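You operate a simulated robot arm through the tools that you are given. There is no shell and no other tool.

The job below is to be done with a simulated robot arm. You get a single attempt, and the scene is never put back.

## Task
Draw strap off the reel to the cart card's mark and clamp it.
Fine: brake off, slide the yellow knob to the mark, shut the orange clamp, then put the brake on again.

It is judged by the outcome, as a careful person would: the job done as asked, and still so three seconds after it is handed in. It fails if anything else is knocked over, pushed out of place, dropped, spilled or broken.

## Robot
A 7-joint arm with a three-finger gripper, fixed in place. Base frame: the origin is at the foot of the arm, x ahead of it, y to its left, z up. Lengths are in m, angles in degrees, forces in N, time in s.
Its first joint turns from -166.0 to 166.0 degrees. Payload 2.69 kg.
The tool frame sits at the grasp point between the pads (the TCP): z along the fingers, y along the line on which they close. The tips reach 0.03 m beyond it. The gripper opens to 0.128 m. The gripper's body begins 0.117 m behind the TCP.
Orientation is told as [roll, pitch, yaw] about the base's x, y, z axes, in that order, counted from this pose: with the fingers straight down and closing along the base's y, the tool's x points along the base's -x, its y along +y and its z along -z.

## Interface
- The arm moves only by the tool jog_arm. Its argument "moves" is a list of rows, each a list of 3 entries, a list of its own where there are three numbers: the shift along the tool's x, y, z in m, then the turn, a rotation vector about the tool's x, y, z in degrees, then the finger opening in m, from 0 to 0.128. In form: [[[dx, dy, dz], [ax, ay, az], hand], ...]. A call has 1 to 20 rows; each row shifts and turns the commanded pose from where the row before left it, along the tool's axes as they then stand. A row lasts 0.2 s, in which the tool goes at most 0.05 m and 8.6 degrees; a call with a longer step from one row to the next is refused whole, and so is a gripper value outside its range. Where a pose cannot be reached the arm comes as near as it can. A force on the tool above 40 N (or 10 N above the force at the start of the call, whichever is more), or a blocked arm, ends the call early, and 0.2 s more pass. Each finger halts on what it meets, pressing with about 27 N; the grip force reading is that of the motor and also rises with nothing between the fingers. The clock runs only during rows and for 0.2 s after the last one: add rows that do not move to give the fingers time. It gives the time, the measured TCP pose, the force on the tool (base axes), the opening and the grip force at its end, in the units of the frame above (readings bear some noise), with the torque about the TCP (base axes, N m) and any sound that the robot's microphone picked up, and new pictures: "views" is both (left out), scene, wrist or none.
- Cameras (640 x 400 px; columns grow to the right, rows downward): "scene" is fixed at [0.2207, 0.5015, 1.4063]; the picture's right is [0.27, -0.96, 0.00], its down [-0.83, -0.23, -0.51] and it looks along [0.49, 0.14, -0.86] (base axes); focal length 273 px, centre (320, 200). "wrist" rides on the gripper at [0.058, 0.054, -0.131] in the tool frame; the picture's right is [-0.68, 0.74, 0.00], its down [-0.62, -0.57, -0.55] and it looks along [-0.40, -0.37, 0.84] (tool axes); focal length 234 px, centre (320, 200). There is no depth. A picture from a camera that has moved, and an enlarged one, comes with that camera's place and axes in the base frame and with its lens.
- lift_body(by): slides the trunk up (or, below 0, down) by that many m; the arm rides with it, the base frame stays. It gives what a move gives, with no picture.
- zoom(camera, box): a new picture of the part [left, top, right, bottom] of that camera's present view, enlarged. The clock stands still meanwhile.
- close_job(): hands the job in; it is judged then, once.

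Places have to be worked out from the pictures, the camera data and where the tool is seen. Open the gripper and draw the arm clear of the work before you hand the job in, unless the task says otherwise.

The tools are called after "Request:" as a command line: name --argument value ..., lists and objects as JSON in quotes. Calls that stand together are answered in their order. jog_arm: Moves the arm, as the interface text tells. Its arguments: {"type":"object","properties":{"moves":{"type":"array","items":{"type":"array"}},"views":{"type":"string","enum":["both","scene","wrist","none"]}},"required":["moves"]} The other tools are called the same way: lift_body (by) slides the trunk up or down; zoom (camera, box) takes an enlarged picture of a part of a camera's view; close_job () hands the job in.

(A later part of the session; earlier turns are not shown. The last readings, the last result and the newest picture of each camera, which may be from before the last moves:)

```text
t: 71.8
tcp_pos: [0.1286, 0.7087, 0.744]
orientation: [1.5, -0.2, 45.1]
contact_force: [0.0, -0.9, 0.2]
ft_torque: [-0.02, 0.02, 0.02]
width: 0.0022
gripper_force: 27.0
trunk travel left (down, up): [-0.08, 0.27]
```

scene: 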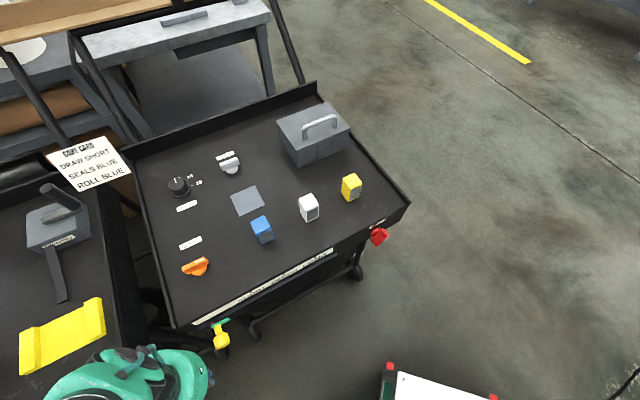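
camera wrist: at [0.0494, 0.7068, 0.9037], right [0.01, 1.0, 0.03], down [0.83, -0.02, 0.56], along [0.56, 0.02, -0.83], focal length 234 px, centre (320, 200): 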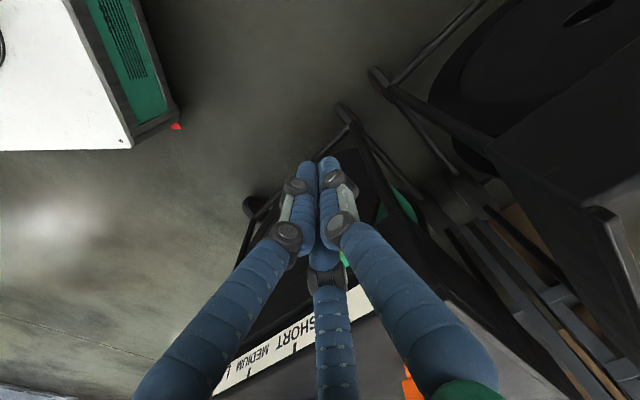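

The tip is at height 0.744, u≈−0.410, v≈0.592. I shift slightly further left, level, and move in beside the knob head.

Request:
jog_arm --moves '[[[0, 0.018, 0.01], [1.5, 0, 0], 0.0], [[-0.02, 0, 0], [0, 0, 0], 0.0], [[-0.02, 0, 0], [0, 0, 0], 0.0], [[-0.013, 0, 0], [0, 0, 0], 0.0], [[0, 0, 0], [0, 0, 0], 0.0]]'

Request:
zoom --camera "scene" --box '[160, 290, 260, 370]'

Request:
zoom --camera "wrist" --box '[220, 110, 420, 235]'

```text
t: 73.0
tcp_pos: [0.1517, 0.7577, 0.7328]
orientation: [-0.1, 0.0, 45.1]
contact_force: [0.5, 0.8, 0.1]
ft_torque: [0.0, -0.03, 0.03]
width: 0.0023
gripper_force: 26.7
trunk travel left (down, up): [-0.08, 0.27]
camera wrist: at [0.072, 0.7542, 0.8638], right [-0.05, 1.0, 0.0], down [0.83, 0.04, 0.55], along [0.55, 0.03, -0.84], focal length 234 px, centre (320, 200)
```

scene: 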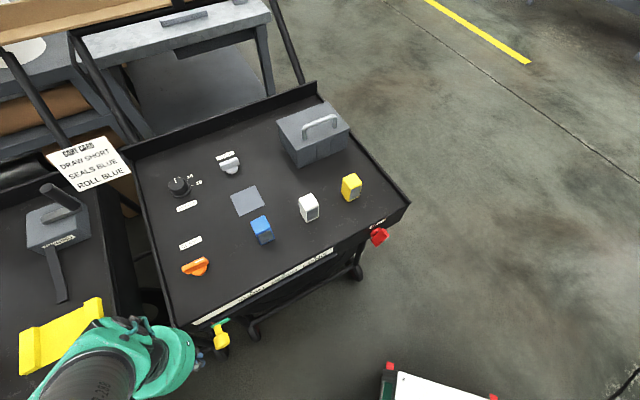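
wrist: 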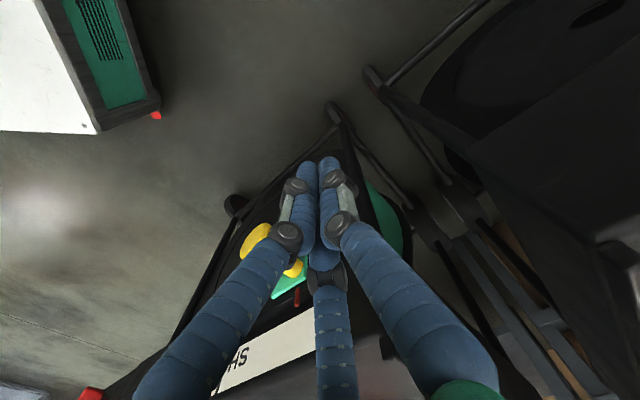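

```text
5.00 times, centred on (210, 330) of scene
camera zoom: at [0.2207, 0.5015, 1.4063], right [0.27, -0.96, 0.0], down [-0.83, -0.23, -0.51], along [0.49, 0.14, -0.86], focal length 1364 px, centre (870, -450)
```

zoom: 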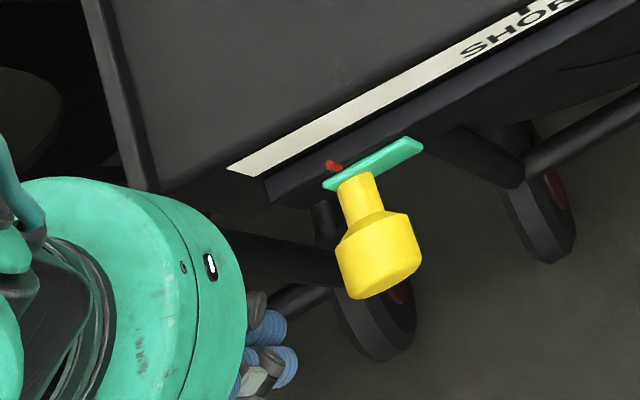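

```text
3.20 times, centred on (320, 172) of wrist
camera zoom: at [0.072, 0.7542, 0.8638], right [-0.05, 1.0, 0.0], down [0.83, 0.04, 0.55], along [0.55, 0.03, -0.84], focal length 749 px, centre (320, 288)
```

zoom: 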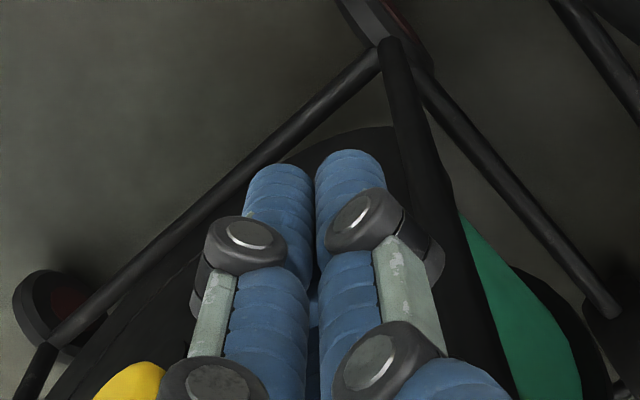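

The closed fingers sit beside the knob at u≈−0.4285, and the scene camera still sees the pin and marks. I approach it to the right slowly to find contact.

Request:
jog_arm --moves '[[[0, -0.01, 0], [0, 0, 0], 0.0], [[0, -0.01, 0], [0, 0, 0], 0.0], [[0, -0.008, 0], [0, 0, 0], 0.0], [[0, -0.006, 0], [0, 0, 0], 0.0], [[0, -0.005, 0], [0, 0, 0], 0.0], [[0, -0.005, 0], [0, 0, 0], 0.0]]' --views "scene"

Request:
zoom --camera "scene" --box '[180, 270, 280, 350]'

```text
t: 74.4
tcp_pos: [0.1823, 0.7268, 0.7344]
orientation: [0.0, -0.1, 45.2]
contact_force: [0.6, 0.5, 0.6]
ft_torque: [0.0, -0.01, 0.03]
width: 0.0022
gripper_force: 27.1
trunk travel left (down, up): [-0.08, 0.27]
```

scene: 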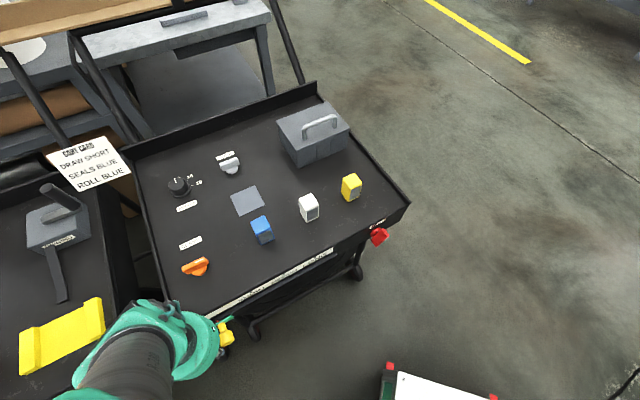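

```text
5.00 times, centred on (230, 310) of scene
camera zoom: at [0.2207, 0.5015, 1.4063], right [0.27, -0.96, 0.0], down [-0.83, -0.23, -0.51], along [0.49, 0.14, -0.86], focal length 1364 px, centre (770, -350)
```

zoom: 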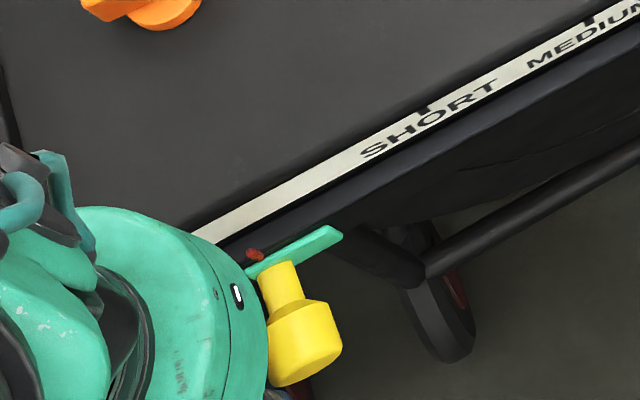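

The pin has moved about 1 cm right with almost no force, so the brake is off and the carriage slides freely. I keep pushing slowly to the right for 6 cm.

Request:
jog_arm --moves '[[[0, -0.006, 0], [0, 0, 0], 0.0], [[0, -0.006, 0], [0, 0, 0], 0.0], [[0, -0.006, 0], [0, 0, 0], 0.0], [[0, -0.006, 0], [0, 0, 0], 0.0], [[0, -0.006, 0], [0, 0, 0], 0.0], [[0, -0.006, 0], [0, 0, 0], 0.0], [[0, -0.006, 0], [0, 0, 0], 0.0], [[0, -0.006, 0], [0, 0, 0], 0.0], [[0, -0.006, 0], [0, 0, 0], 0.0], [[0, -0.006, 0], [0, 0, 0], 0.0], [[0, 0, 0], [0, 0, 0], 0.0]]' --views "scene"

Request:
zoom --camera "scene" --box '[200, 255, 300, 335]'

```text
t: 76.8
tcp_pos: [0.2262, 0.683, 0.7342]
orientation: [0.0, -0.1, 45.1]
contact_force: [0.1, 0.1, -0.7]
ft_torque: [-0.03, 0.01, -0.02]
width: 0.0024
gripper_force: 27.2
trunk travel left (down, up): [-0.08, 0.27]
```

scene: 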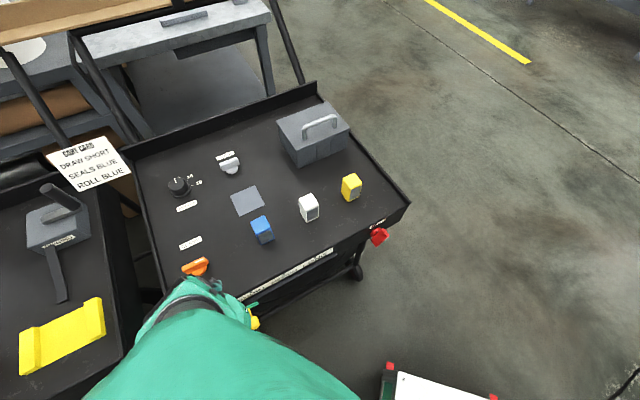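

```text
5.00 times, centred on (250, 295) of scene
camera zoom: at [0.2207, 0.5015, 1.4063], right [0.27, -0.96, 0.0], down [-0.83, -0.23, -0.51], along [0.49, 0.14, -0.86], focal length 1364 px, centre (670, -275)
```

zoom: 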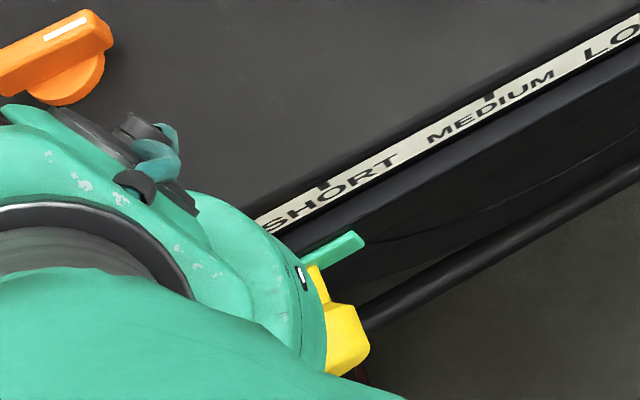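

By both the pin's picture motion and the finger position, the carriage has moved about 70 mm, so ~30 mm remain. I push 27 mm more slowly, then back off to check with a head-on view.

Request:
jog_arm --moves '[[[0, -0.005, 0], [0, 0, 0], 0.0], [[0, -0.005, 0], [0, 0, 0], 0.0], [[0, -0.005, 0], [0, 0, 0], 0.0], [[0, -0.004, 0], [0, 0, 0], 0.0], [[0, -0.003, 0], [0, 0, 0], 0.0], [[0, -0.003, 0], [0, 0, 0], 0.0], [[0, -0.002, 0], [0, 0, 0], 0.0], [[0, 0, 0], [0, 0, 0], 0.0]]' --views "scene"

Request:
zoom --camera "scene" --box '[220, 255, 300, 335]'

```text
t: 78.6
tcp_pos: [0.2453, 0.6649, 0.734]
orientation: [0.0, -0.1, 45.2]
contact_force: [-0.5, 0.6, -0.3]
ft_torque: [-0.01, 0.0, -0.01]
width: 0.0024
gripper_force: 27.4
trunk travel left (down, up): [-0.08, 0.27]
```

scene: 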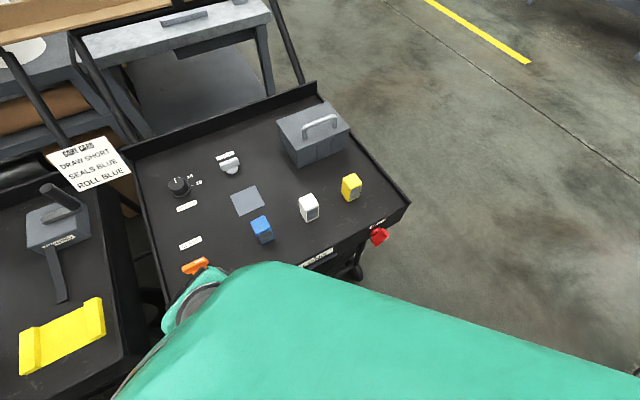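

```text
5.00 times, centred on (260, 295) of scene
camera zoom: at [0.2207, 0.5015, 1.4063], right [0.27, -0.96, 0.0], down [-0.83, -0.23, -0.51], along [0.49, 0.14, -0.86], focal length 1364 px, centre (620, -275)
```

zoom: 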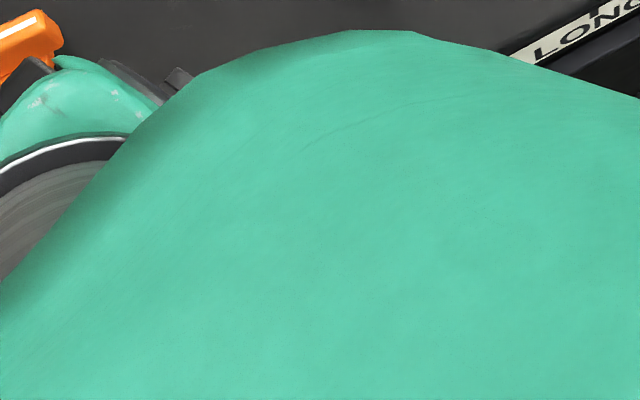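

The arm now hides the knob from the scene camera. I check what the wrist camera sees from here.

Request:
zoom --camera "wrist" --box '[160, 160, 480, 360]'

```text
2.00 times, centred on (320, 260) of wrist
camera zoom: at [0.166, 0.6616, 0.8646], right [-0.05, 1.0, 0.0], down [0.83, 0.04, 0.55], along [0.55, 0.03, -0.84], focal length 468 px, centre (320, 80)
```

zoom: 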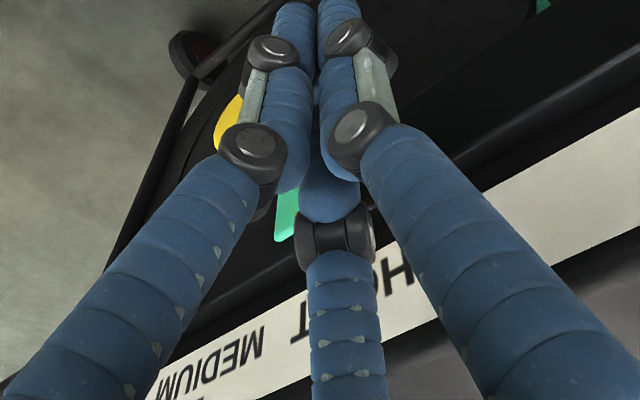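

The view from here is blocked by the fingers. I break contact to the left, back out toward the robot, rise, and yaw to 88° with the fingers open to see pin and tick head-on.

Request:
jog_arm --moves '[[[0, 0.012, 0], [0, 0, 0], 0.0], [[0.03, 0, 0], [0, 0, 0], 0.0], [[0.03, 0, 0], [0, 0, 0], 0.0], [[0.025, 0, -0.03], [0, 0, 0], 0.0], [[0, 0, -0.045], [0, 0, 0], 0.0], [[0, 0, -0.045], [0, 0, 0], 0.0], [[0, 0, -0.045], [0, 0, -3.5], 0.0], [[0, 0, -0.015], [0, 0, -7.2], 0.06], [[0, 0, 0], [0, 0, -8], 0.12], [[0, 0, 0], [0, 0, -8], 0.12], [[0, 0, 0], [0, 0, -8], 0.12], [[0, 0, 0], [0, 0, -8], 0.12], [[0, 0, 0], [0, 0, 0], 0.12]]'

Request:
zoom --camera "wrist" --box '[220, 130, 460, 280]'

```text
t: 81.4
tcp_pos: [0.177, 0.6126, 0.9134]
orientation: [-0.1, -0.2, 88.0]
contact_force: [-0.2, 0.8, 0.4]
ft_torque: [-0.04, 0.01, 0.0]
width: 0.1204
gripper_force: 0.0
trunk travel left (down, up): [-0.08, 0.27]
camera wrist: at [0.1209, 0.5567, 1.0442], right [-0.71, 0.7, 0.0], down [0.59, 0.59, 0.55], along [0.39, 0.39, -0.83], focal length 234 px, centre (320, 200)
```

scene: 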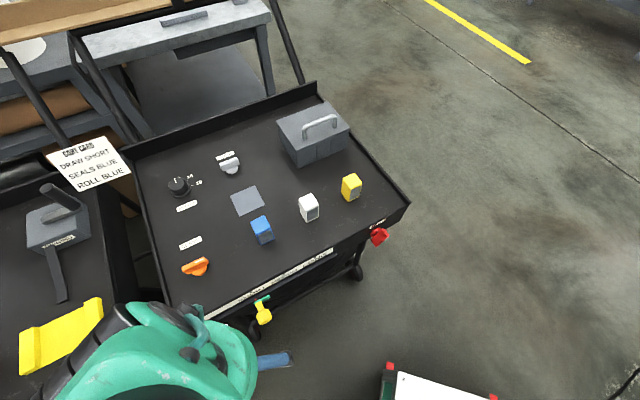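
wrist: 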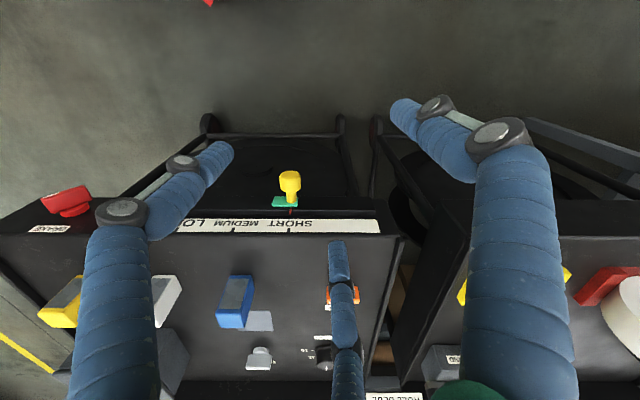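

```text
2.67 times, centred on (340, 205) of wrist
camera zoom: at [0.1209, 0.5567, 1.0442], right [-0.71, 0.7, 0.0], down [0.59, 0.59, 0.55], along [0.39, 0.39, -0.83], focal length 624 px, centre (267, 187)
```

zoom: 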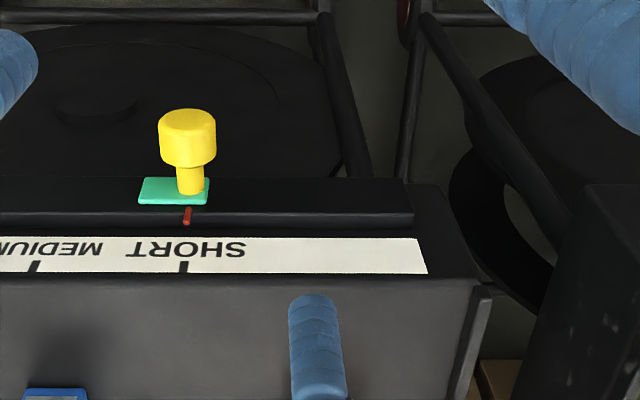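

The pin now nearly lines up with the SHORT tick (about −0.2645 versus −0.2635). To remove parallax I shift so the camera is directly in front of the tick, and measure again.

Request:
jog_arm --moves '[[[0.03, -0.032, 0], [0, 0, 0], 0.12], [[0, 0, 0], [0, 0, 0], 0.12]]' --views "wrist"

Request:
zoom --camera "wrist" --box '[270, 170, 370, 240]'

Request:
zoom --camera "scene" --box '[230, 270, 290, 330]'

```text
t: 82.0
tcp_pos: [0.2082, 0.5805, 0.9135]
orientation: [-0.1, -0.1, 87.8]
contact_force: [-0.5, -0.3, -0.5]
ft_torque: [0.01, 0.03, -0.02]
width: 0.1201
gripper_force: 0.1
trunk travel left (down, up): [-0.08, 0.27]
camera wrist: at [0.1515, 0.5252, 1.0446], right [-0.71, 0.7, 0.0], down [0.59, 0.59, 0.55], along [0.39, 0.39, -0.83], focal length 234 px, centre (320, 200)
```

wrist: 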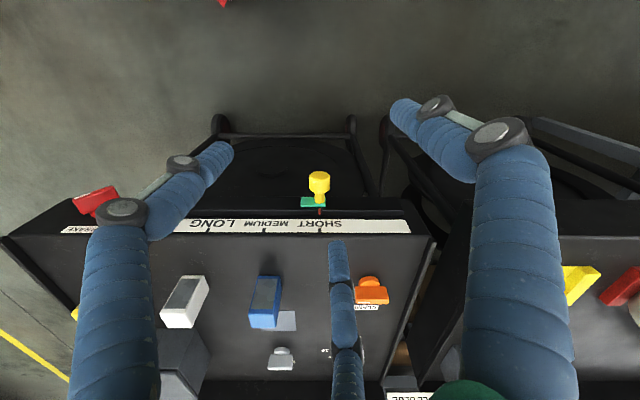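

```text
5.71 times, centred on (320, 205) of wrist
camera zoom: at [0.1515, 0.5252, 1.0446], right [-0.71, 0.7, 0.0], down [0.59, 0.59, 0.55], along [0.39, 0.39, -0.83], focal length 1338 px, centre (320, 171)
```

zoom: 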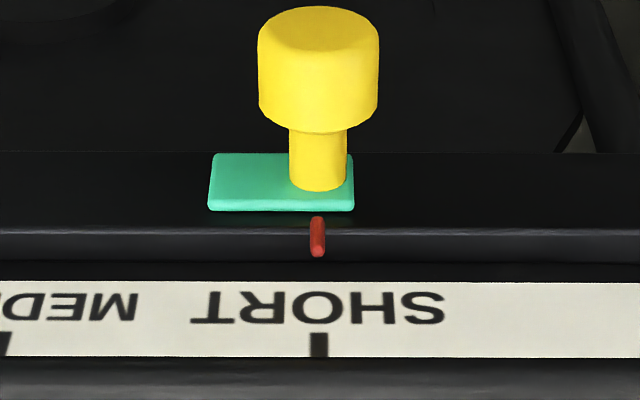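

```text
6.67 times, centred on (260, 300) of scene
camera zoom: at [0.2207, 0.5015, 1.4063], right [0.27, -0.96, 0.0], down [-0.83, -0.23, -0.51], along [0.49, 0.14, -0.86], focal length 1819 px, centre (720, -467)
```

zoom: 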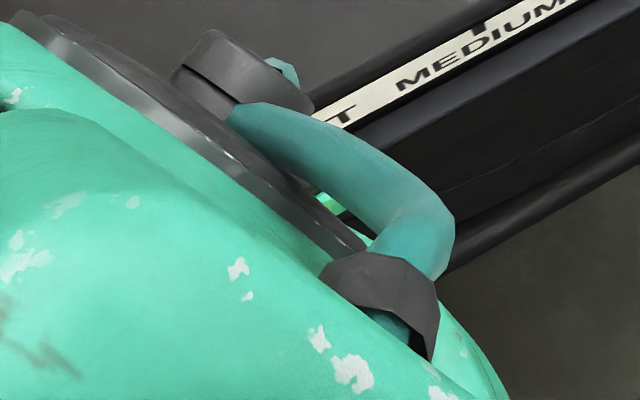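

Pin, knob centre and SHORT tick are all within about 0.5 mm in the same column — the draw is at the mark and it stayed put. Now the clamp: I rise, yaw to 135° (closing line across the orange blade) and move above it to look.

Request:
jog_arm --moves '[[[0, 0, -0.045], [0, 0, 0], 0.12], [[0, 0, -0.045], [0, 0, 0], 0.12], [[0, 0, 0], [0, 0, -7.9], 0.12], [[0, 0, 0], [0, 0, -7.9], 0.12], [[0, 0, 0], [0, 0, -7.9], 0.12], [[0, 0, 0], [0, 0, -7.9], 0.12], [[0, 0, 0], [0, 0, -7.9], 0.12], [[0, 0, 0], [0, 0, -7.9], 0.12], [[-0.012, -0.04, 0], [0, 0, 0], 0.12], [[-0.012, -0.04, 0], [0, 0, 0], 0.12], [[-0.012, -0.04, 0], [0, 0, 0], 0.12], [[-0.012, -0.04, 0], [0, 0, 0], 0.12], [[0, 0, 0], [0, 0, 0], 0.12]]'

```text
t: 84.8
tcp_pos: [0.2849, 0.7309, 1.0038]
orientation: [-0.1, 0.0, 135.3]
contact_force: [-0.4, 0.4, -0.3]
ft_torque: [-0.03, 0.0, -0.02]
width: 0.1201
gripper_force: 0.1
trunk travel left (down, up): [-0.08, 0.27]
camera wrist: at [0.2887, 0.6507, 1.1343], right [-1.0, -0.05, 0.0], down [-0.04, 0.83, 0.55], along [-0.03, 0.55, -0.84], focal length 234 px, centre (320, 200)
```

scene: 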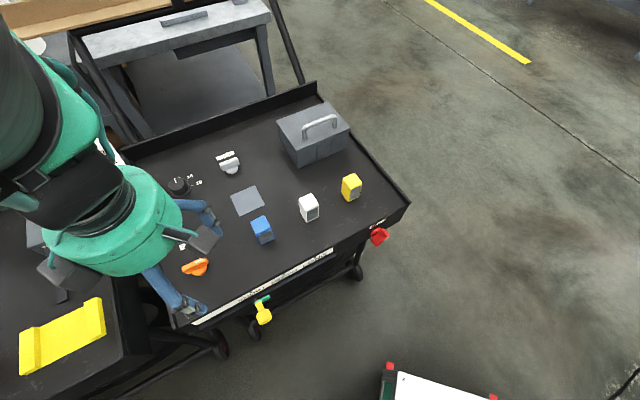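
wrist: 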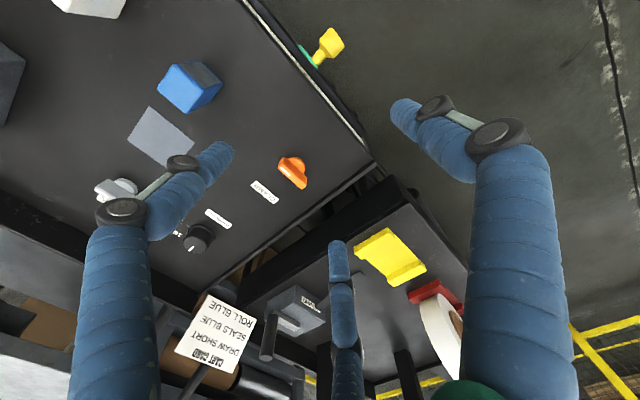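

The orange clamp is in view at about (292,172) in the wrist picture. I zoom in to work out its position and blade angle.

Request:
zoom --camera "wrist" --box '[240, 130, 340, 210]'

Request:
zoom --camera "scene" --box '[165, 230, 225, 285]'

Request:
zoom --camera "scene" --box '[220, 260, 320, 335]'

```text
5.00 times, centred on (290, 170) of wrist
camera zoom: at [0.2887, 0.6507, 1.1343], right [-1.0, -0.05, 0.0], down [-0.04, 0.83, 0.55], along [-0.03, 0.55, -0.84], focal length 1171 px, centre (470, 350)
```

zoom: 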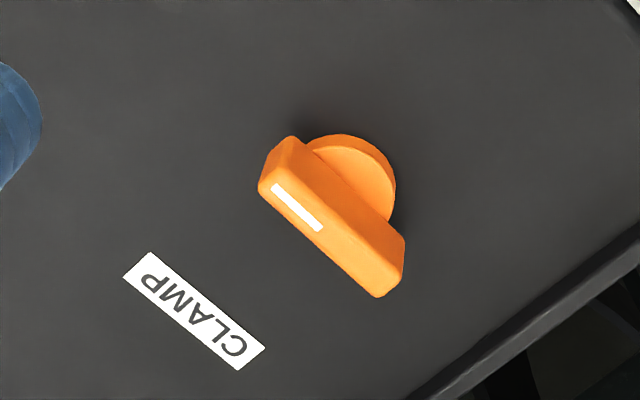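

```text
7.27 times, centred on (195, 258) of scene
camera zoom: at [0.2207, 0.5015, 1.4063], right [0.27, -0.96, 0.0], down [-0.83, -0.23, -0.51], along [0.49, 0.14, -0.86], focal length 1984 px, centre (1229, -218)
```

zoom: 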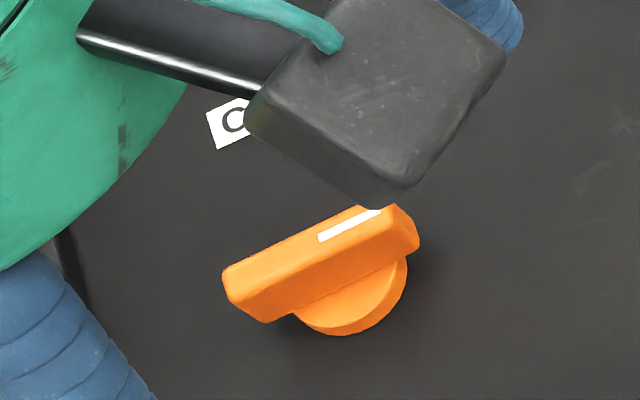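

```text
5.33 times, centred on (270, 298) of scene
camera zoom: at [0.2207, 0.5015, 1.4063], right [0.27, -0.96, 0.0], down [-0.83, -0.23, -0.51], along [0.49, 0.14, -0.86], focal length 1455 px, centre (587, -320)
```

zoom: 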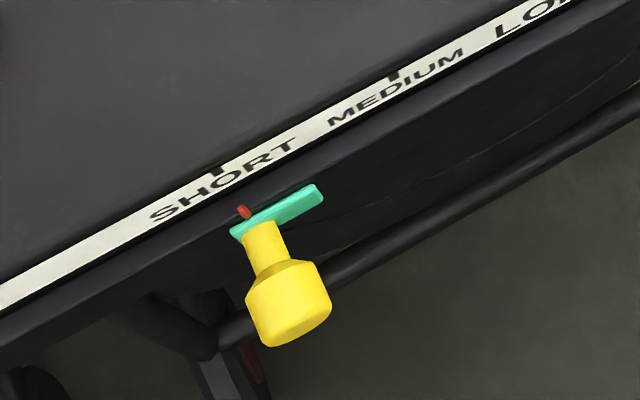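

The axis of the clamp on its top face works out at about (0.324, 0.815), top at z≈0.81–0.83, with the blade along u and the pointer to the right. I centre the tool over it and come down to z≈0.92 for a better fix.

Request:
jog_arm --moves '[[[-0.016, -0.0435, 0], [0, 0, 0], 0.12], [[-0.016, -0.0435, 0], [0, 0, 0], 0.12], [[0, 0, 0.04], [0, 0, 0], 0.12], [[0, 0, 0.04], [0, 0, 0], 0.12], [[0, 0, 0], [0, 0, 0], 0.12]]'

Request:
zoom --camera "wrist" --box '[240, 90, 400, 190]'

```text
t: 86.0
tcp_pos: [0.3244, 0.8133, 0.9241]
orientation: [-0.1, -0.1, 135.3]
contact_force: [0.0, -0.9, -0.8]
ft_torque: [-0.03, -0.01, 0.0]
width: 0.1203
gripper_force: 0.1
trunk travel left (down, up): [-0.08, 0.27]
camera wrist: at [0.3281, 0.735, 1.0549], right [-1.0, -0.05, 0.0], down [-0.04, 0.83, 0.55], along [-0.02, 0.55, -0.84], focal length 234 px, centre (320, 200)
```

scene: 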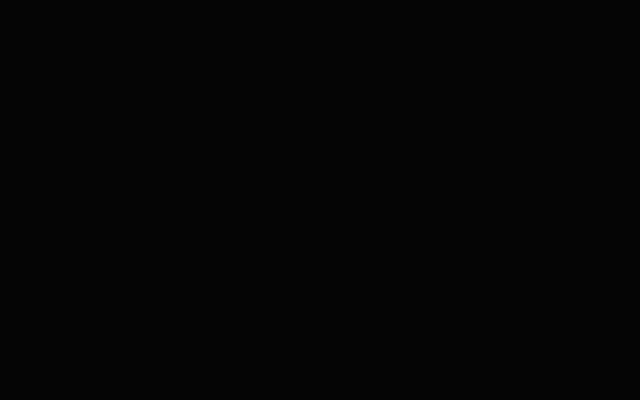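
wrist: 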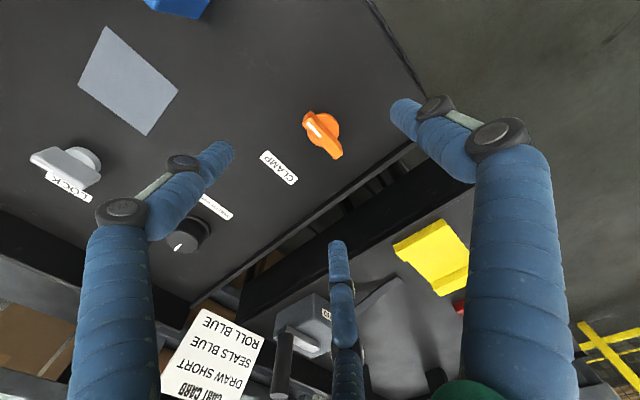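

```text
4.00 times, centred on (320, 140) of wrist
camera zoom: at [0.3281, 0.735, 1.0549], right [-1.0, -0.05, 0.0], down [-0.04, 0.83, 0.55], along [-0.02, 0.55, -0.84], focal length 937 px, centre (320, 440)
```

zoom: 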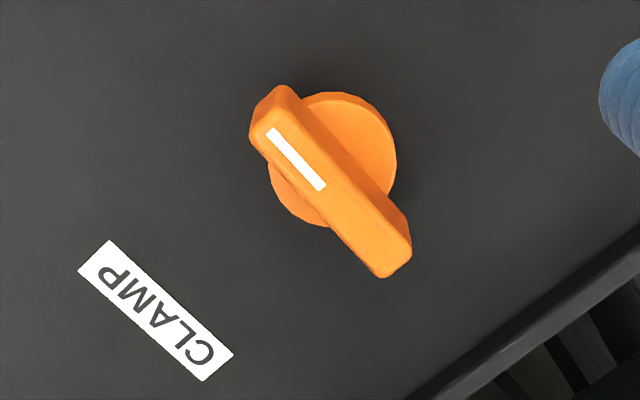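

From two views the clamp's top is at z≈0.835, its axis at about (0.3225, 0.807), and the blade lies along u. (The scene camera is just covered by the arm.) I trim slightly and descend with open fingers to z≈0.845.

Request:
jog_arm --moves '[[[0.003, 0, 0.03], [0, 0, 0], 0.1], [[0, 0, 0.025], [0, 0, 0], 0.1], [[0, 0, 0.015], [0, 0, 0], 0.1], [[0, 0, 0.008], [0, 0, 0], 0.1], [[0, 0, 0], [0, 0, 0], 0.1]]' --views "wrist"

Request:
zoom --camera "wrist" --box '[220, 90, 420, 215]'

```text
t: 87.2
tcp_pos: [0.3258, 0.8117, 0.8471]
orientation: [0.0, 0.1, 135.3]
contact_force: [-0.7, -0.9, 0.7]
ft_torque: [0.03, 0.0, 0.03]
width: 0.0999
gripper_force: 0.2
trunk travel left (down, up): [-0.08, 0.27]
camera wrist: at [0.33, 0.7326, 0.9766], right [-1.0, -0.05, 0.0], down [-0.04, 0.83, 0.55], along [-0.02, 0.55, -0.83], focal length 234 px, centre (320, 200)
```

wrist: 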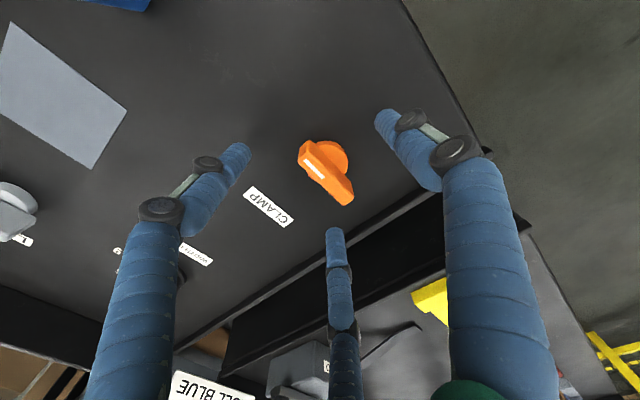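

```text
3.20 times, centred on (320, 152) of wrist
camera zoom: at [0.33, 0.7326, 0.9766], right [-1.0, -0.05, 0.0], down [-0.04, 0.83, 0.55], along [-0.02, 0.55, -0.83], focal length 749 px, centre (320, 352)
```

zoom: 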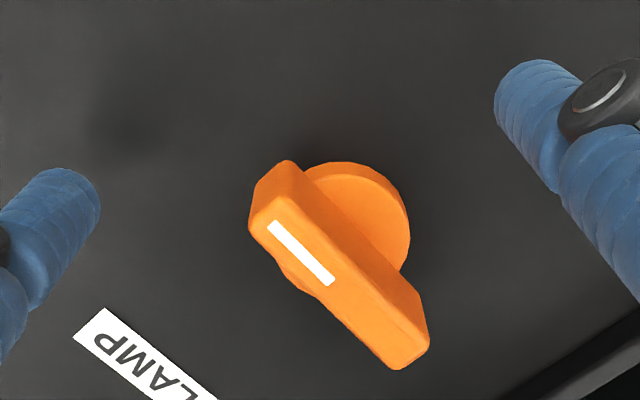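

The clamp top refines to z≈0.84 and the fingers straddle it properly, with tips about 5 mm above the disc. I close on the blade gradually.

Request:
jog_arm --moves '[[[0, 0, 0], [0, 0, 0], 0.06], [[0, 0, 0], [0, 0, 0], 0.035], [[0, 0, 0], [0, 0, 0], 0.02], [[0, 0, 0], [0, 0, 0], 0.01], [[0, 0, 0], [0, 0, 0], 0.0], [[0, 0, 0], [0, 0, 0], 0.0]]' --views "wrist"

Request:
zoom --camera "wrist" --box '[220, 90, 420, 215]'

```text
t: 88.6
tcp_pos: [0.3264, 0.8122, 0.846]
orientation: [0.0, 0.0, 135.4]
contact_force: [-2.8, -3.2, 0.0]
ft_torque: [-0.12, 0.2, -0.12]
width: 0.0205
gripper_force: 45.1
trunk travel left (down, up): [-0.08, 0.27]
camera wrist: at [0.3298, 0.7324, 0.9766], right [-1.0, -0.05, 0.0], down [-0.04, 0.83, 0.55], along [-0.02, 0.55, -0.84], focal length 234 px, centre (320, 200)
```

wrist: 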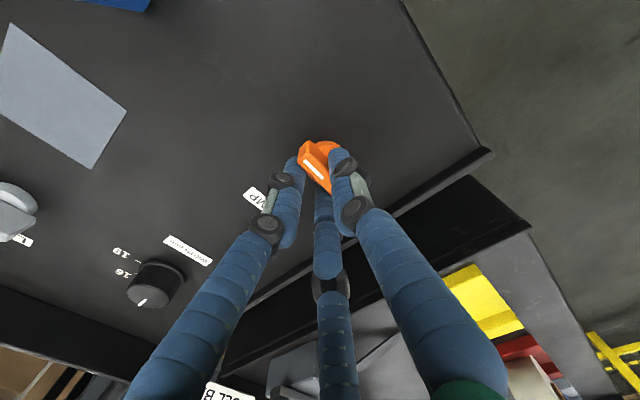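

```text
3.20 times, centred on (320, 152) of wrist
camera zoom: at [0.3298, 0.7324, 0.9766], right [-1.0, -0.05, 0.0], down [-0.04, 0.83, 0.55], along [-0.02, 0.55, -0.84], focal length 749 px, centre (320, 352)
```

zoom: 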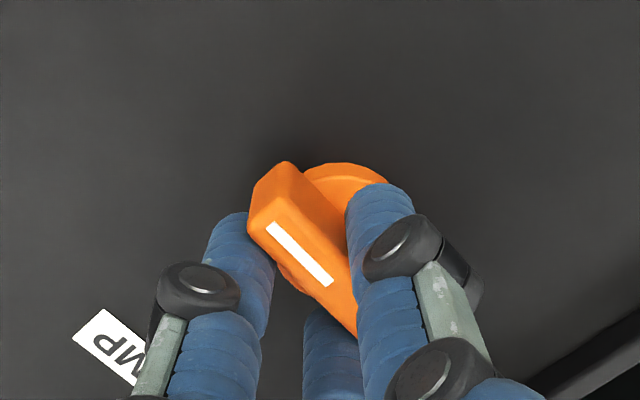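

A clean grip with almost no side load. I test the turning direction: first a small clockwise turn (seen from above), turning about the clamp's own axis.

Request:
jog_arm --moves '[[[0.0003, -0.0002, 0], [0, 0, 3], 0.0], [[0.0003, -0.0002, 0], [0, 0, 3], 0.0], [[0, 0, 0], [0, 0, 0], 0.0]]' --views "none"

```text
t: 89.4
tcp_pos: [0.327, 0.8118, 0.8463]
orientation: [-0.1, 0.0, 129.2]
contact_force: [-8.9, -5.8, -1.5]
ft_torque: [-0.2, 0.28, 0.04]
width: 0.0204
gripper_force: 46.0
trunk travel left (down, up): [-0.08, 0.27]
```

Clockwise moves freely (torque ~0). I continue clockwise in steps toward the end stop.

Request:
jog_arm --moves '[[[0.0004, -0.0002, 0], [0, 0, 4], 0.0], [[0.0004, -0.0002, 0], [0, 0, 4], 0.0], [[0.0004, -0.0002, 0], [0, 0, 4], 0.0], [[0.0004, -0.0002, 0], [0, 0, 4], 0.0], [[0.0004, -0.0002, 0], [0, 0, 4], 0.0], [[0, 0, 0], [0, 0, 0], 0.0]]' --views "wrist"

Request:
zoom --camera "wrist" --box '[220, 90, 420, 215]'

```text
t: 90.9
tcp_pos: [0.3263, 0.8078, 0.8462]
orientation: [0.0, 0.0, 109.2]
contact_force: [-7.9, -4.2, 5.8]
ft_torque: [0.08, 0.49, 0.0]
width: 0.0206
gripper_force: 45.1
trunk travel left (down, up): [-0.08, 0.27]
stopped in row 6: the force on the tool passed its limit at 41 N (the readings are from after the stop); the commanded pose is now the measured one
camera wrist: at [0.2952, 0.7369, 0.9768], right [-0.92, 0.4, 0.0], down [0.33, 0.77, 0.55], along [0.22, 0.5, -0.84], focal length 234 px, centre (320, 200)
```

wrist: 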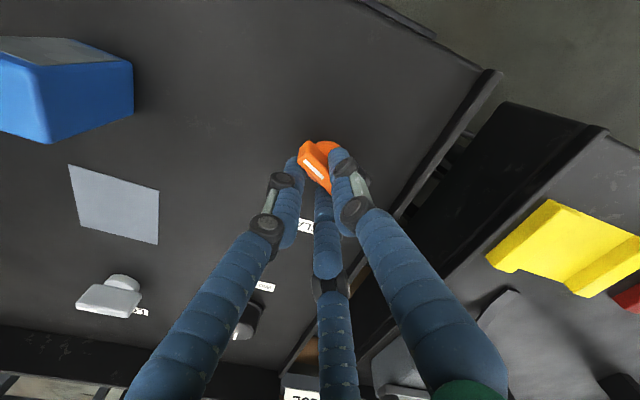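

```text
3.20 times, centred on (320, 152) of wrist
camera zoom: at [0.2952, 0.7369, 0.9768], right [-0.92, 0.4, 0.0], down [0.33, 0.77, 0.55], along [0.22, 0.5, -0.84], focal length 749 px, centre (320, 352)
```

zoom: 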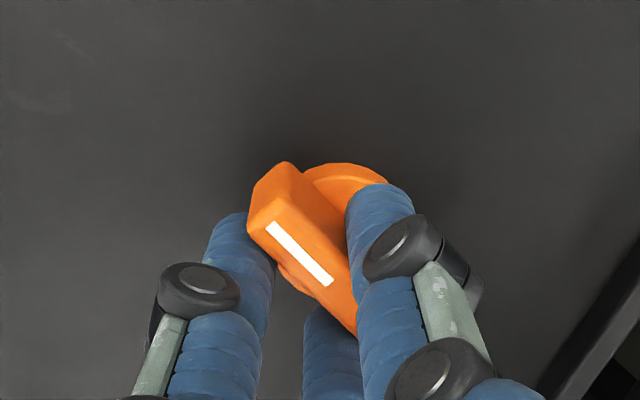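

The clamp has turned ~26° clockwise with no resisting torque; the stop was only side load because my turning centre was a few mm off. I hold and read the settled force to correct it.

Request:
jog_arm --moves '[[[0, 0, 0], [0, 0, 0], 0.0], [[0, 0, 0], [0, 0, 0], 0.0]]' --views "none"

```text
t: 91.5
tcp_pos: [0.3264, 0.8097, 0.8447]
orientation: [0.0, 0.0, 109.2]
contact_force: [-15.0, -4.6, 8.5]
ft_torque: [-0.47, 0.38, 0.01]
width: 0.0204
gripper_force: 44.9
trunk travel left (down, up): [-0.08, 0.27]
```

Settled side force is ~16 N. I trim 1.4 mm sideways and 0.8 mm up, then continue clockwise with a corrected turning centre.

Request:
jog_arm --moves '[[[0, 0.0014, -0.0008], [0, 0, 0], 0.0], [[0.0002, 0.0003, 0], [0, 0, 4], 0.0], [[0.0002, 0.0003, 0], [0, 0, 4], 0.0], [[0.0002, 0.0003, 0], [0, 0, 4], 0.0], [[0.0002, 0.0003, 0], [0, 0, 4], 0.0], [[0, 0, 0], [0, 0, 0], 0.0]]' --views "none"

```text
t: 92.9
tcp_pos: [0.3257, 0.8084, 0.8447]
orientation: [-0.1, 0.1, 93.2]
contact_force: [8.8, -3.6, -2.2]
ft_torque: [-0.04, -0.13, 0.02]
width: 0.02
gripper_force: 45.2
trunk travel left (down, up): [-0.08, 0.27]
```

Forces are low and there is no torque yet (42° turned). I continue.

Request:
jog_arm --moves '[[[0.0002, -0.0006, 0], [0, 0, 4], 0.0], [[0.0002, 0.0002, 0], [0, 0, 4], 0.0], [[0.0002, 0.0002, 0], [0, 0, 4], 0.0], [[0.0002, 0.0002, 0], [0, 0, 4], 0.0], [[0.0002, 0.0002, 0], [0, 0, 4], 0.0], [[0, 0, 0], [0, 0, 0], 0.0]]' --views "none"

```text
t: 94.3
tcp_pos: [0.3251, 0.8067, 0.8456]
orientation: [0.0, 0.2, 73.3]
contact_force: [7.0, -12.8, -1.6]
ft_torque: [-0.23, -0.1, 0.02]
width: 0.0205
gripper_force: 44.3
trunk travel left (down, up): [-0.08, 0.27]
```

62° turned, still free. I trim 1 mm and continue.

Request:
jog_arm --moves '[[[0.0009, -0.0009, 0], [0, 0, 0], 0.0], [[0.0003, 0.0001, 0], [0, 0, 4], 0.0], [[0.0003, 0.0001, 0], [0, 0, 4], 0.0], [[0.0003, 0.0001, 0], [0, 0, 4], 0.0], [[0.0003, 0.0001, 0], [0, 0, 4], 0.0], [[0, 0, 0], [0, 0, 0], 0.0]]' --views "wrist"

Request:
zoom --camera "wrist" --box '[220, 90, 420, 215]'

```text
t: 95.7
tcp_pos: [0.3265, 0.806, 0.8471]
orientation: [0.1, 0.0, 57.2]
contact_force: [8.8, -0.8, -6.8]
ft_torque: [0.3, -0.17, 2.09]
width: 0.0221
gripper_force: 44.8
trunk travel left (down, up): [-0.08, 0.27]
camera wrist: at [0.249, 0.786, 0.977], right [-0.25, 0.97, 0.0], down [0.81, 0.21, 0.55], along [0.53, 0.14, -0.84], focal length 234 px, centre (320, 200)
```

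wrist: 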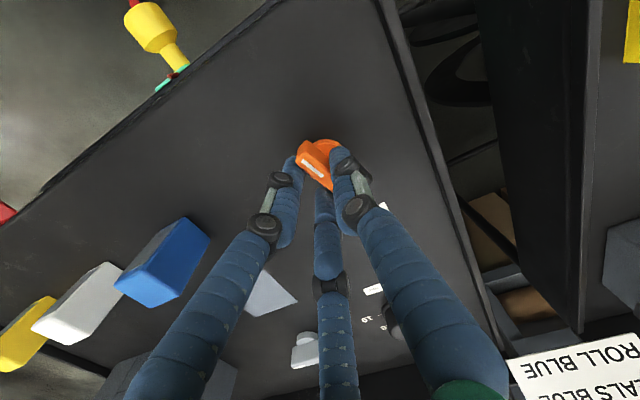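

```text
3.20 times, centred on (320, 152) of wrist
camera zoom: at [0.249, 0.786, 0.977], right [-0.25, 0.97, 0.0], down [0.81, 0.21, 0.55], along [0.53, 0.14, -0.84], focal length 749 px, centre (320, 352)
```

zoom: 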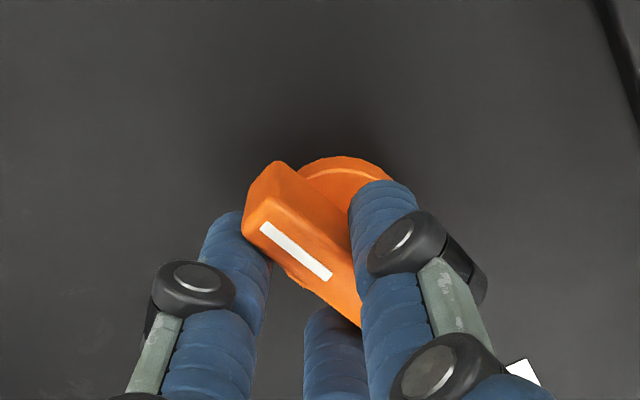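

A stop at ~70° (2.1 N·m), the same travel as the brake, so the clamp is at its other end: shut. I relieve the twist, open the fingers and rise clear.

Request:
jog_arm --moves '[[[-0.0002, 0, 0], [0, 0, -3], 0.0], [[-0.0002, 0, 0], [0, 0, -3], 0.0], [[0, 0, 0], [0, 0, 0], 0.04], [[0, 0, 0], [0, 0, 0], 0.1], [[0, 0, 0], [0, 0, 0], 0.1], [[0, 0, -0.03], [0, 0, 0], 0.1], [[0, 0, -0.04], [0, 0, 0], 0.1], [[0, 0, -0.04], [0, 0, 0], 0.1], [[0, 0, -0.04], [0, 0, 0], 0.1], [[0, 0, 0], [0, 0, 0], 0.1]]' --views "wrist"

Request:
zoom --camera "wrist" --box '[240, 60, 400, 160]'

```text
t: 97.9
tcp_pos: [0.3244, 0.8037, 0.9968]
orientation: [0.0, 0.0, 63.2]
contact_force: [1.0, 0.3, 1.1]
ft_torque: [0.02, -0.04, -0.02]
width: 0.1001
gripper_force: 0.0
trunk travel left (down, up): [-0.08, 0.27]
camera wrist: at [0.251, 0.7772, 1.128], right [-0.35, 0.94, 0.0], down [0.78, 0.3, 0.55], along [0.51, 0.19, -0.84], focal length 234 px, centre (320, 200)
```

wrist: 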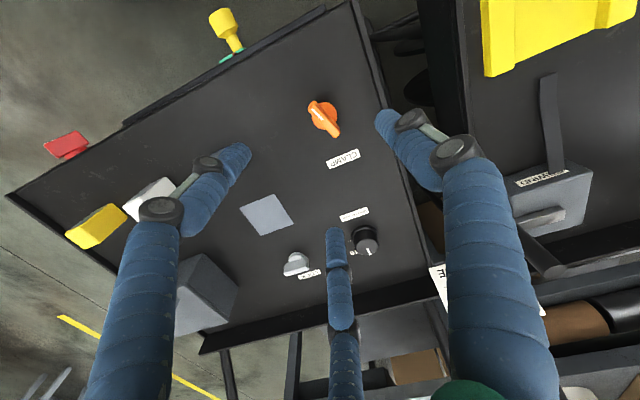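

```text
4.00 times, centred on (320, 110) of wrist
camera zoom: at [0.251, 0.7772, 1.128], right [-0.35, 0.94, 0.0], down [0.78, 0.3, 0.55], along [0.51, 0.19, -0.84], focal length 937 px, centre (320, 560)
```

zoom: 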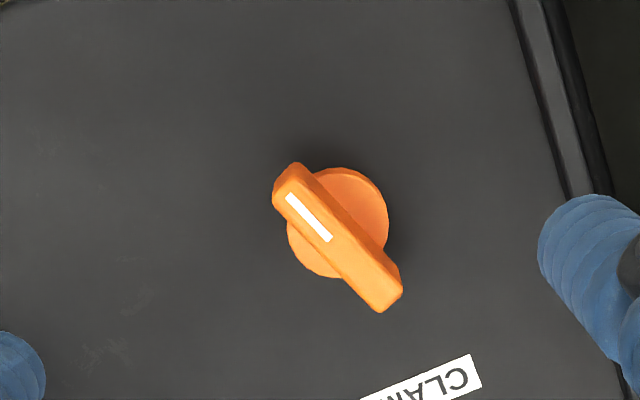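

The clamp now points ~70° round from its start, and the yellow carriage is still in place. Next the brake: I rise a little, yaw to 45° and travel back above the front edge to the brake end at z≈1.04.

Request:
jog_arm --moves '[[[0, 0, -0.04], [0, 0, 6], 0.1], [[0, 0, 0], [0, 0, 6], 0.1], [[0, 0, 0], [0, 0, 6.2], 0.1], [[0.0145, -0.043, 0], [0, 0, 0], 0.1], [[0.0145, -0.043, 0], [0, 0, 0], 0.1], [[0.0145, -0.043, 0], [0, 0, 0], 0.1], [[0.0145, -0.043, 0], [0, 0, 0], 0.1], [[0.0145, -0.043, 0], [0, 0, 0], 0.1], [[0.0145, -0.043, 0], [0, 0, 0], 0.1], [[0.0145, -0.043, 0], [0, 0, 0], 0.1], [[0.0145, -0.043, 0], [0, 0, 0], 0.1], [[0.0145, -0.043, 0], [0, 0, 0], 0.1], [[0.0145, -0.043, 0], [0, 0, 0], 0.1], [[0, 0, 0], [0, 0, 0], 0.1]]'

Request:
zoom --camera "scene" --box '[170, 220, 330, 340]'

```text
t: 100.9
tcp_pos: [0.5264, 0.399, 1.0359]
orientation: [0.0, 0.0, 45.0]
contact_force: [-0.7, -0.2, -0.1]
ft_torque: [0.02, 0.03, -0.03]
width: 0.1001
gripper_force: 0.0
trunk travel left (down, up): [-0.08, 0.27]
camera wrist: at [0.4477, 0.3959, 1.1667], right [-0.04, 1.0, 0.0], down [0.84, 0.04, 0.55], along [0.55, 0.02, -0.84], focal length 234 px, centre (320, 200)
```

scene: 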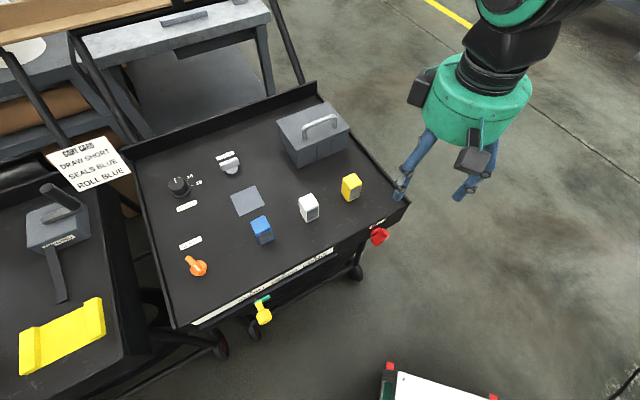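
wrist: 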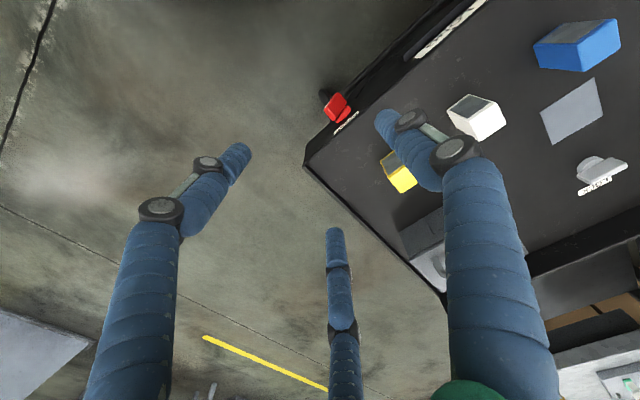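

```text
3.33 times, centred on (250, 280) of scene
camera zoom: at [0.2207, 0.5015, 1.4063], right [0.27, -0.96, 0.0], down [-0.83, -0.23, -0.51], along [0.49, 0.14, -0.86], focal length 909 px, centre (553, -67)
```

zoom: 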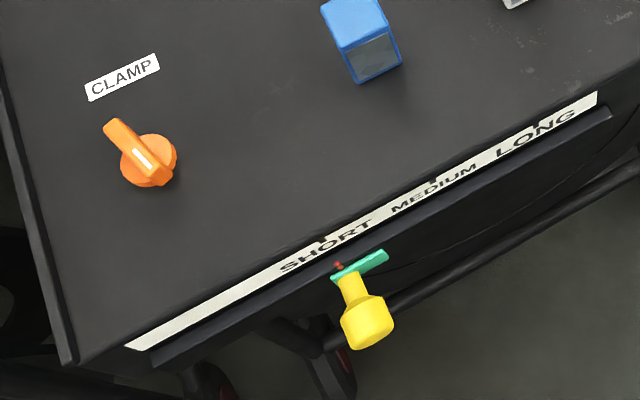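

Everything on the cart looks right: clamp turned, knob at SHORT. I yaw to the radial direction and tilt the tool up to horizontal here, at height, by the route that worked before.

Request:
jog_arm --moves '[[[0, 0, 0], [0, 0, 8], 0.1], [[0, 0, 0], [0, -7.5, 0], 0.1], [[0, 0, 0], [0, -7.5, 0], 0.1], [[0, 0, 0], [0, -7.5, 0], 0.1], [[0, 0, 0], [0, -7.5, 0], 0.1], [[0, 0, 0], [0, -7.5, 0], 0.1], [[0, 0, 0], [0, -7.5, 0], 0.1], [[0, 0, 0], [0, -7.5, 0], 0.1], [[0, 0, 0], [0, -7.5, 0], 0.1], [[0, 0, 0], [0, -7.5, 0], 0.1], [[0, 0, 0], [0, -7.5, 0], 0.1], [[0, 0, 0], [0, -7.5, 0], 0.1], [[0, 0, 0], [0, -7.5, 0], 0.1], [[0, 0, 0], [0, 0, 0], 0.1]]'

```text
t: 103.9
tcp_pos: [0.5267, 0.3986, 1.0357]
orientation: [13.4, -90.1, 23.7]
contact_force: [-0.5, 0.4, -0.6]
ft_torque: [-0.03, -0.03, -0.03]
width: 0.1001
gripper_force: 0.1
out of reach, approached as far as the arm can: row 9
trunk travel left (down, up): [-0.08, 0.27]
camera wrist: at [0.39, 0.3634, 0.9773], right [-0.44, 0.59, 0.68], down [-0.1, -0.78, 0.62], along [0.89, 0.21, 0.4], focal length 234 px, centre (320, 200)
```

scene: 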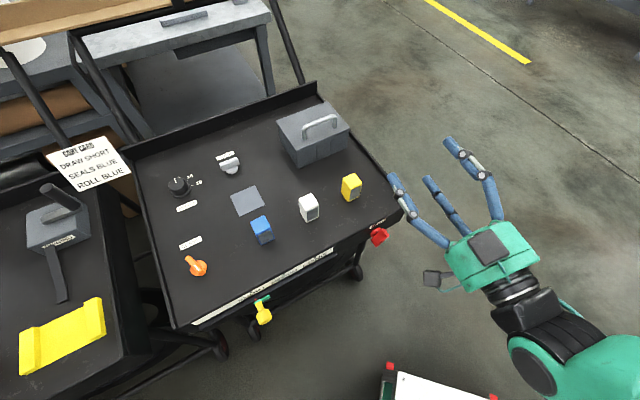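
wrist: 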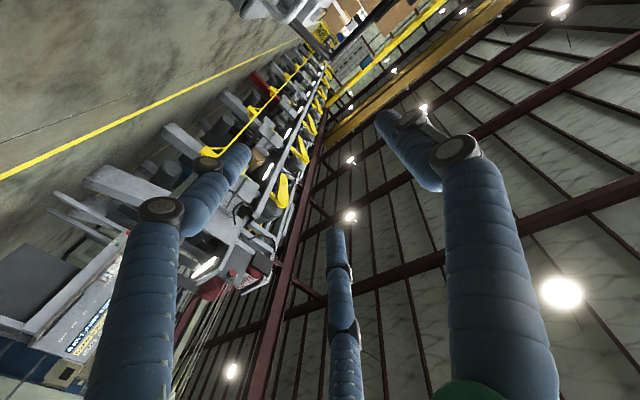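

Horizontal at azimuth 37°, free of limits. I draw back 7 cm and descend in front of the brake to z≈0.83.

Request:
jog_arm --moves '[[[0, 0, -0.035], [0, 0, 0], 0.1], [[0, 0, -0.035], [0, 0, 0], 0.1], [[0.042, 0, 0], [0, 0, 0], 0.1], [[0.042, 0, 0], [0, 0, 0], 0.1], [[0.042, 0, 0], [0, 0, 0], 0.1], [[0.042, 0, 0], [0, 0, 0], 0.1], [[0.038, 0, 0], [0, 0, 0], 0.1], [[0, 0, 0], [-4, 0, 0], 0.1], [[0, 0, 0], [-4, 0, 0], 0.1], [[0, 0, 0], [0, 0, 0], 0.1]]' --views "scene"

```text
t: 106.1
tcp_pos: [0.4708, 0.3569, 0.8304]
orientation: [1.6, -90.0, 43.6]
contact_force: [0.3, 0.7, -0.8]
ft_torque: [-0.01, 0.0, 0.0]
width: 0.1
gripper_force: 0.0
trunk travel left (down, up): [-0.08, 0.27]
```

scene: 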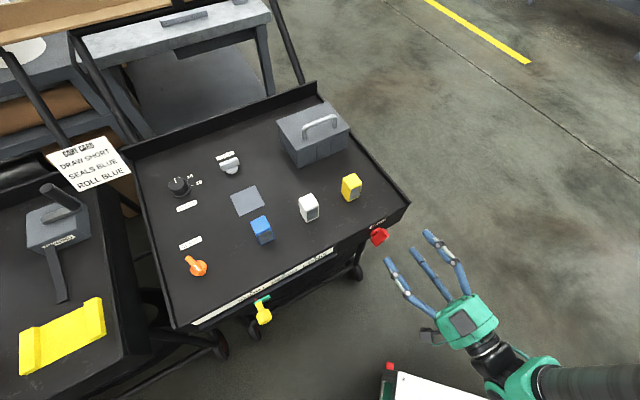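

Good, no limits. I lower the trunk 0.08 m to bring the tool level with the brake, as before.

Request:
lift_body --by -0.08

```text
t: 107.3
tcp_pos: [0.4713, 0.3576, 0.7513]
orientation: [9.7, -90.1, 35.3]
contact_force: [0.7, 0.0, 0.9]
ft_torque: [0.0, 0.01, -0.01]
width: 0.1002
gripper_force: 0.0
trunk travel left (down, up): [0.0, 0.35]
```

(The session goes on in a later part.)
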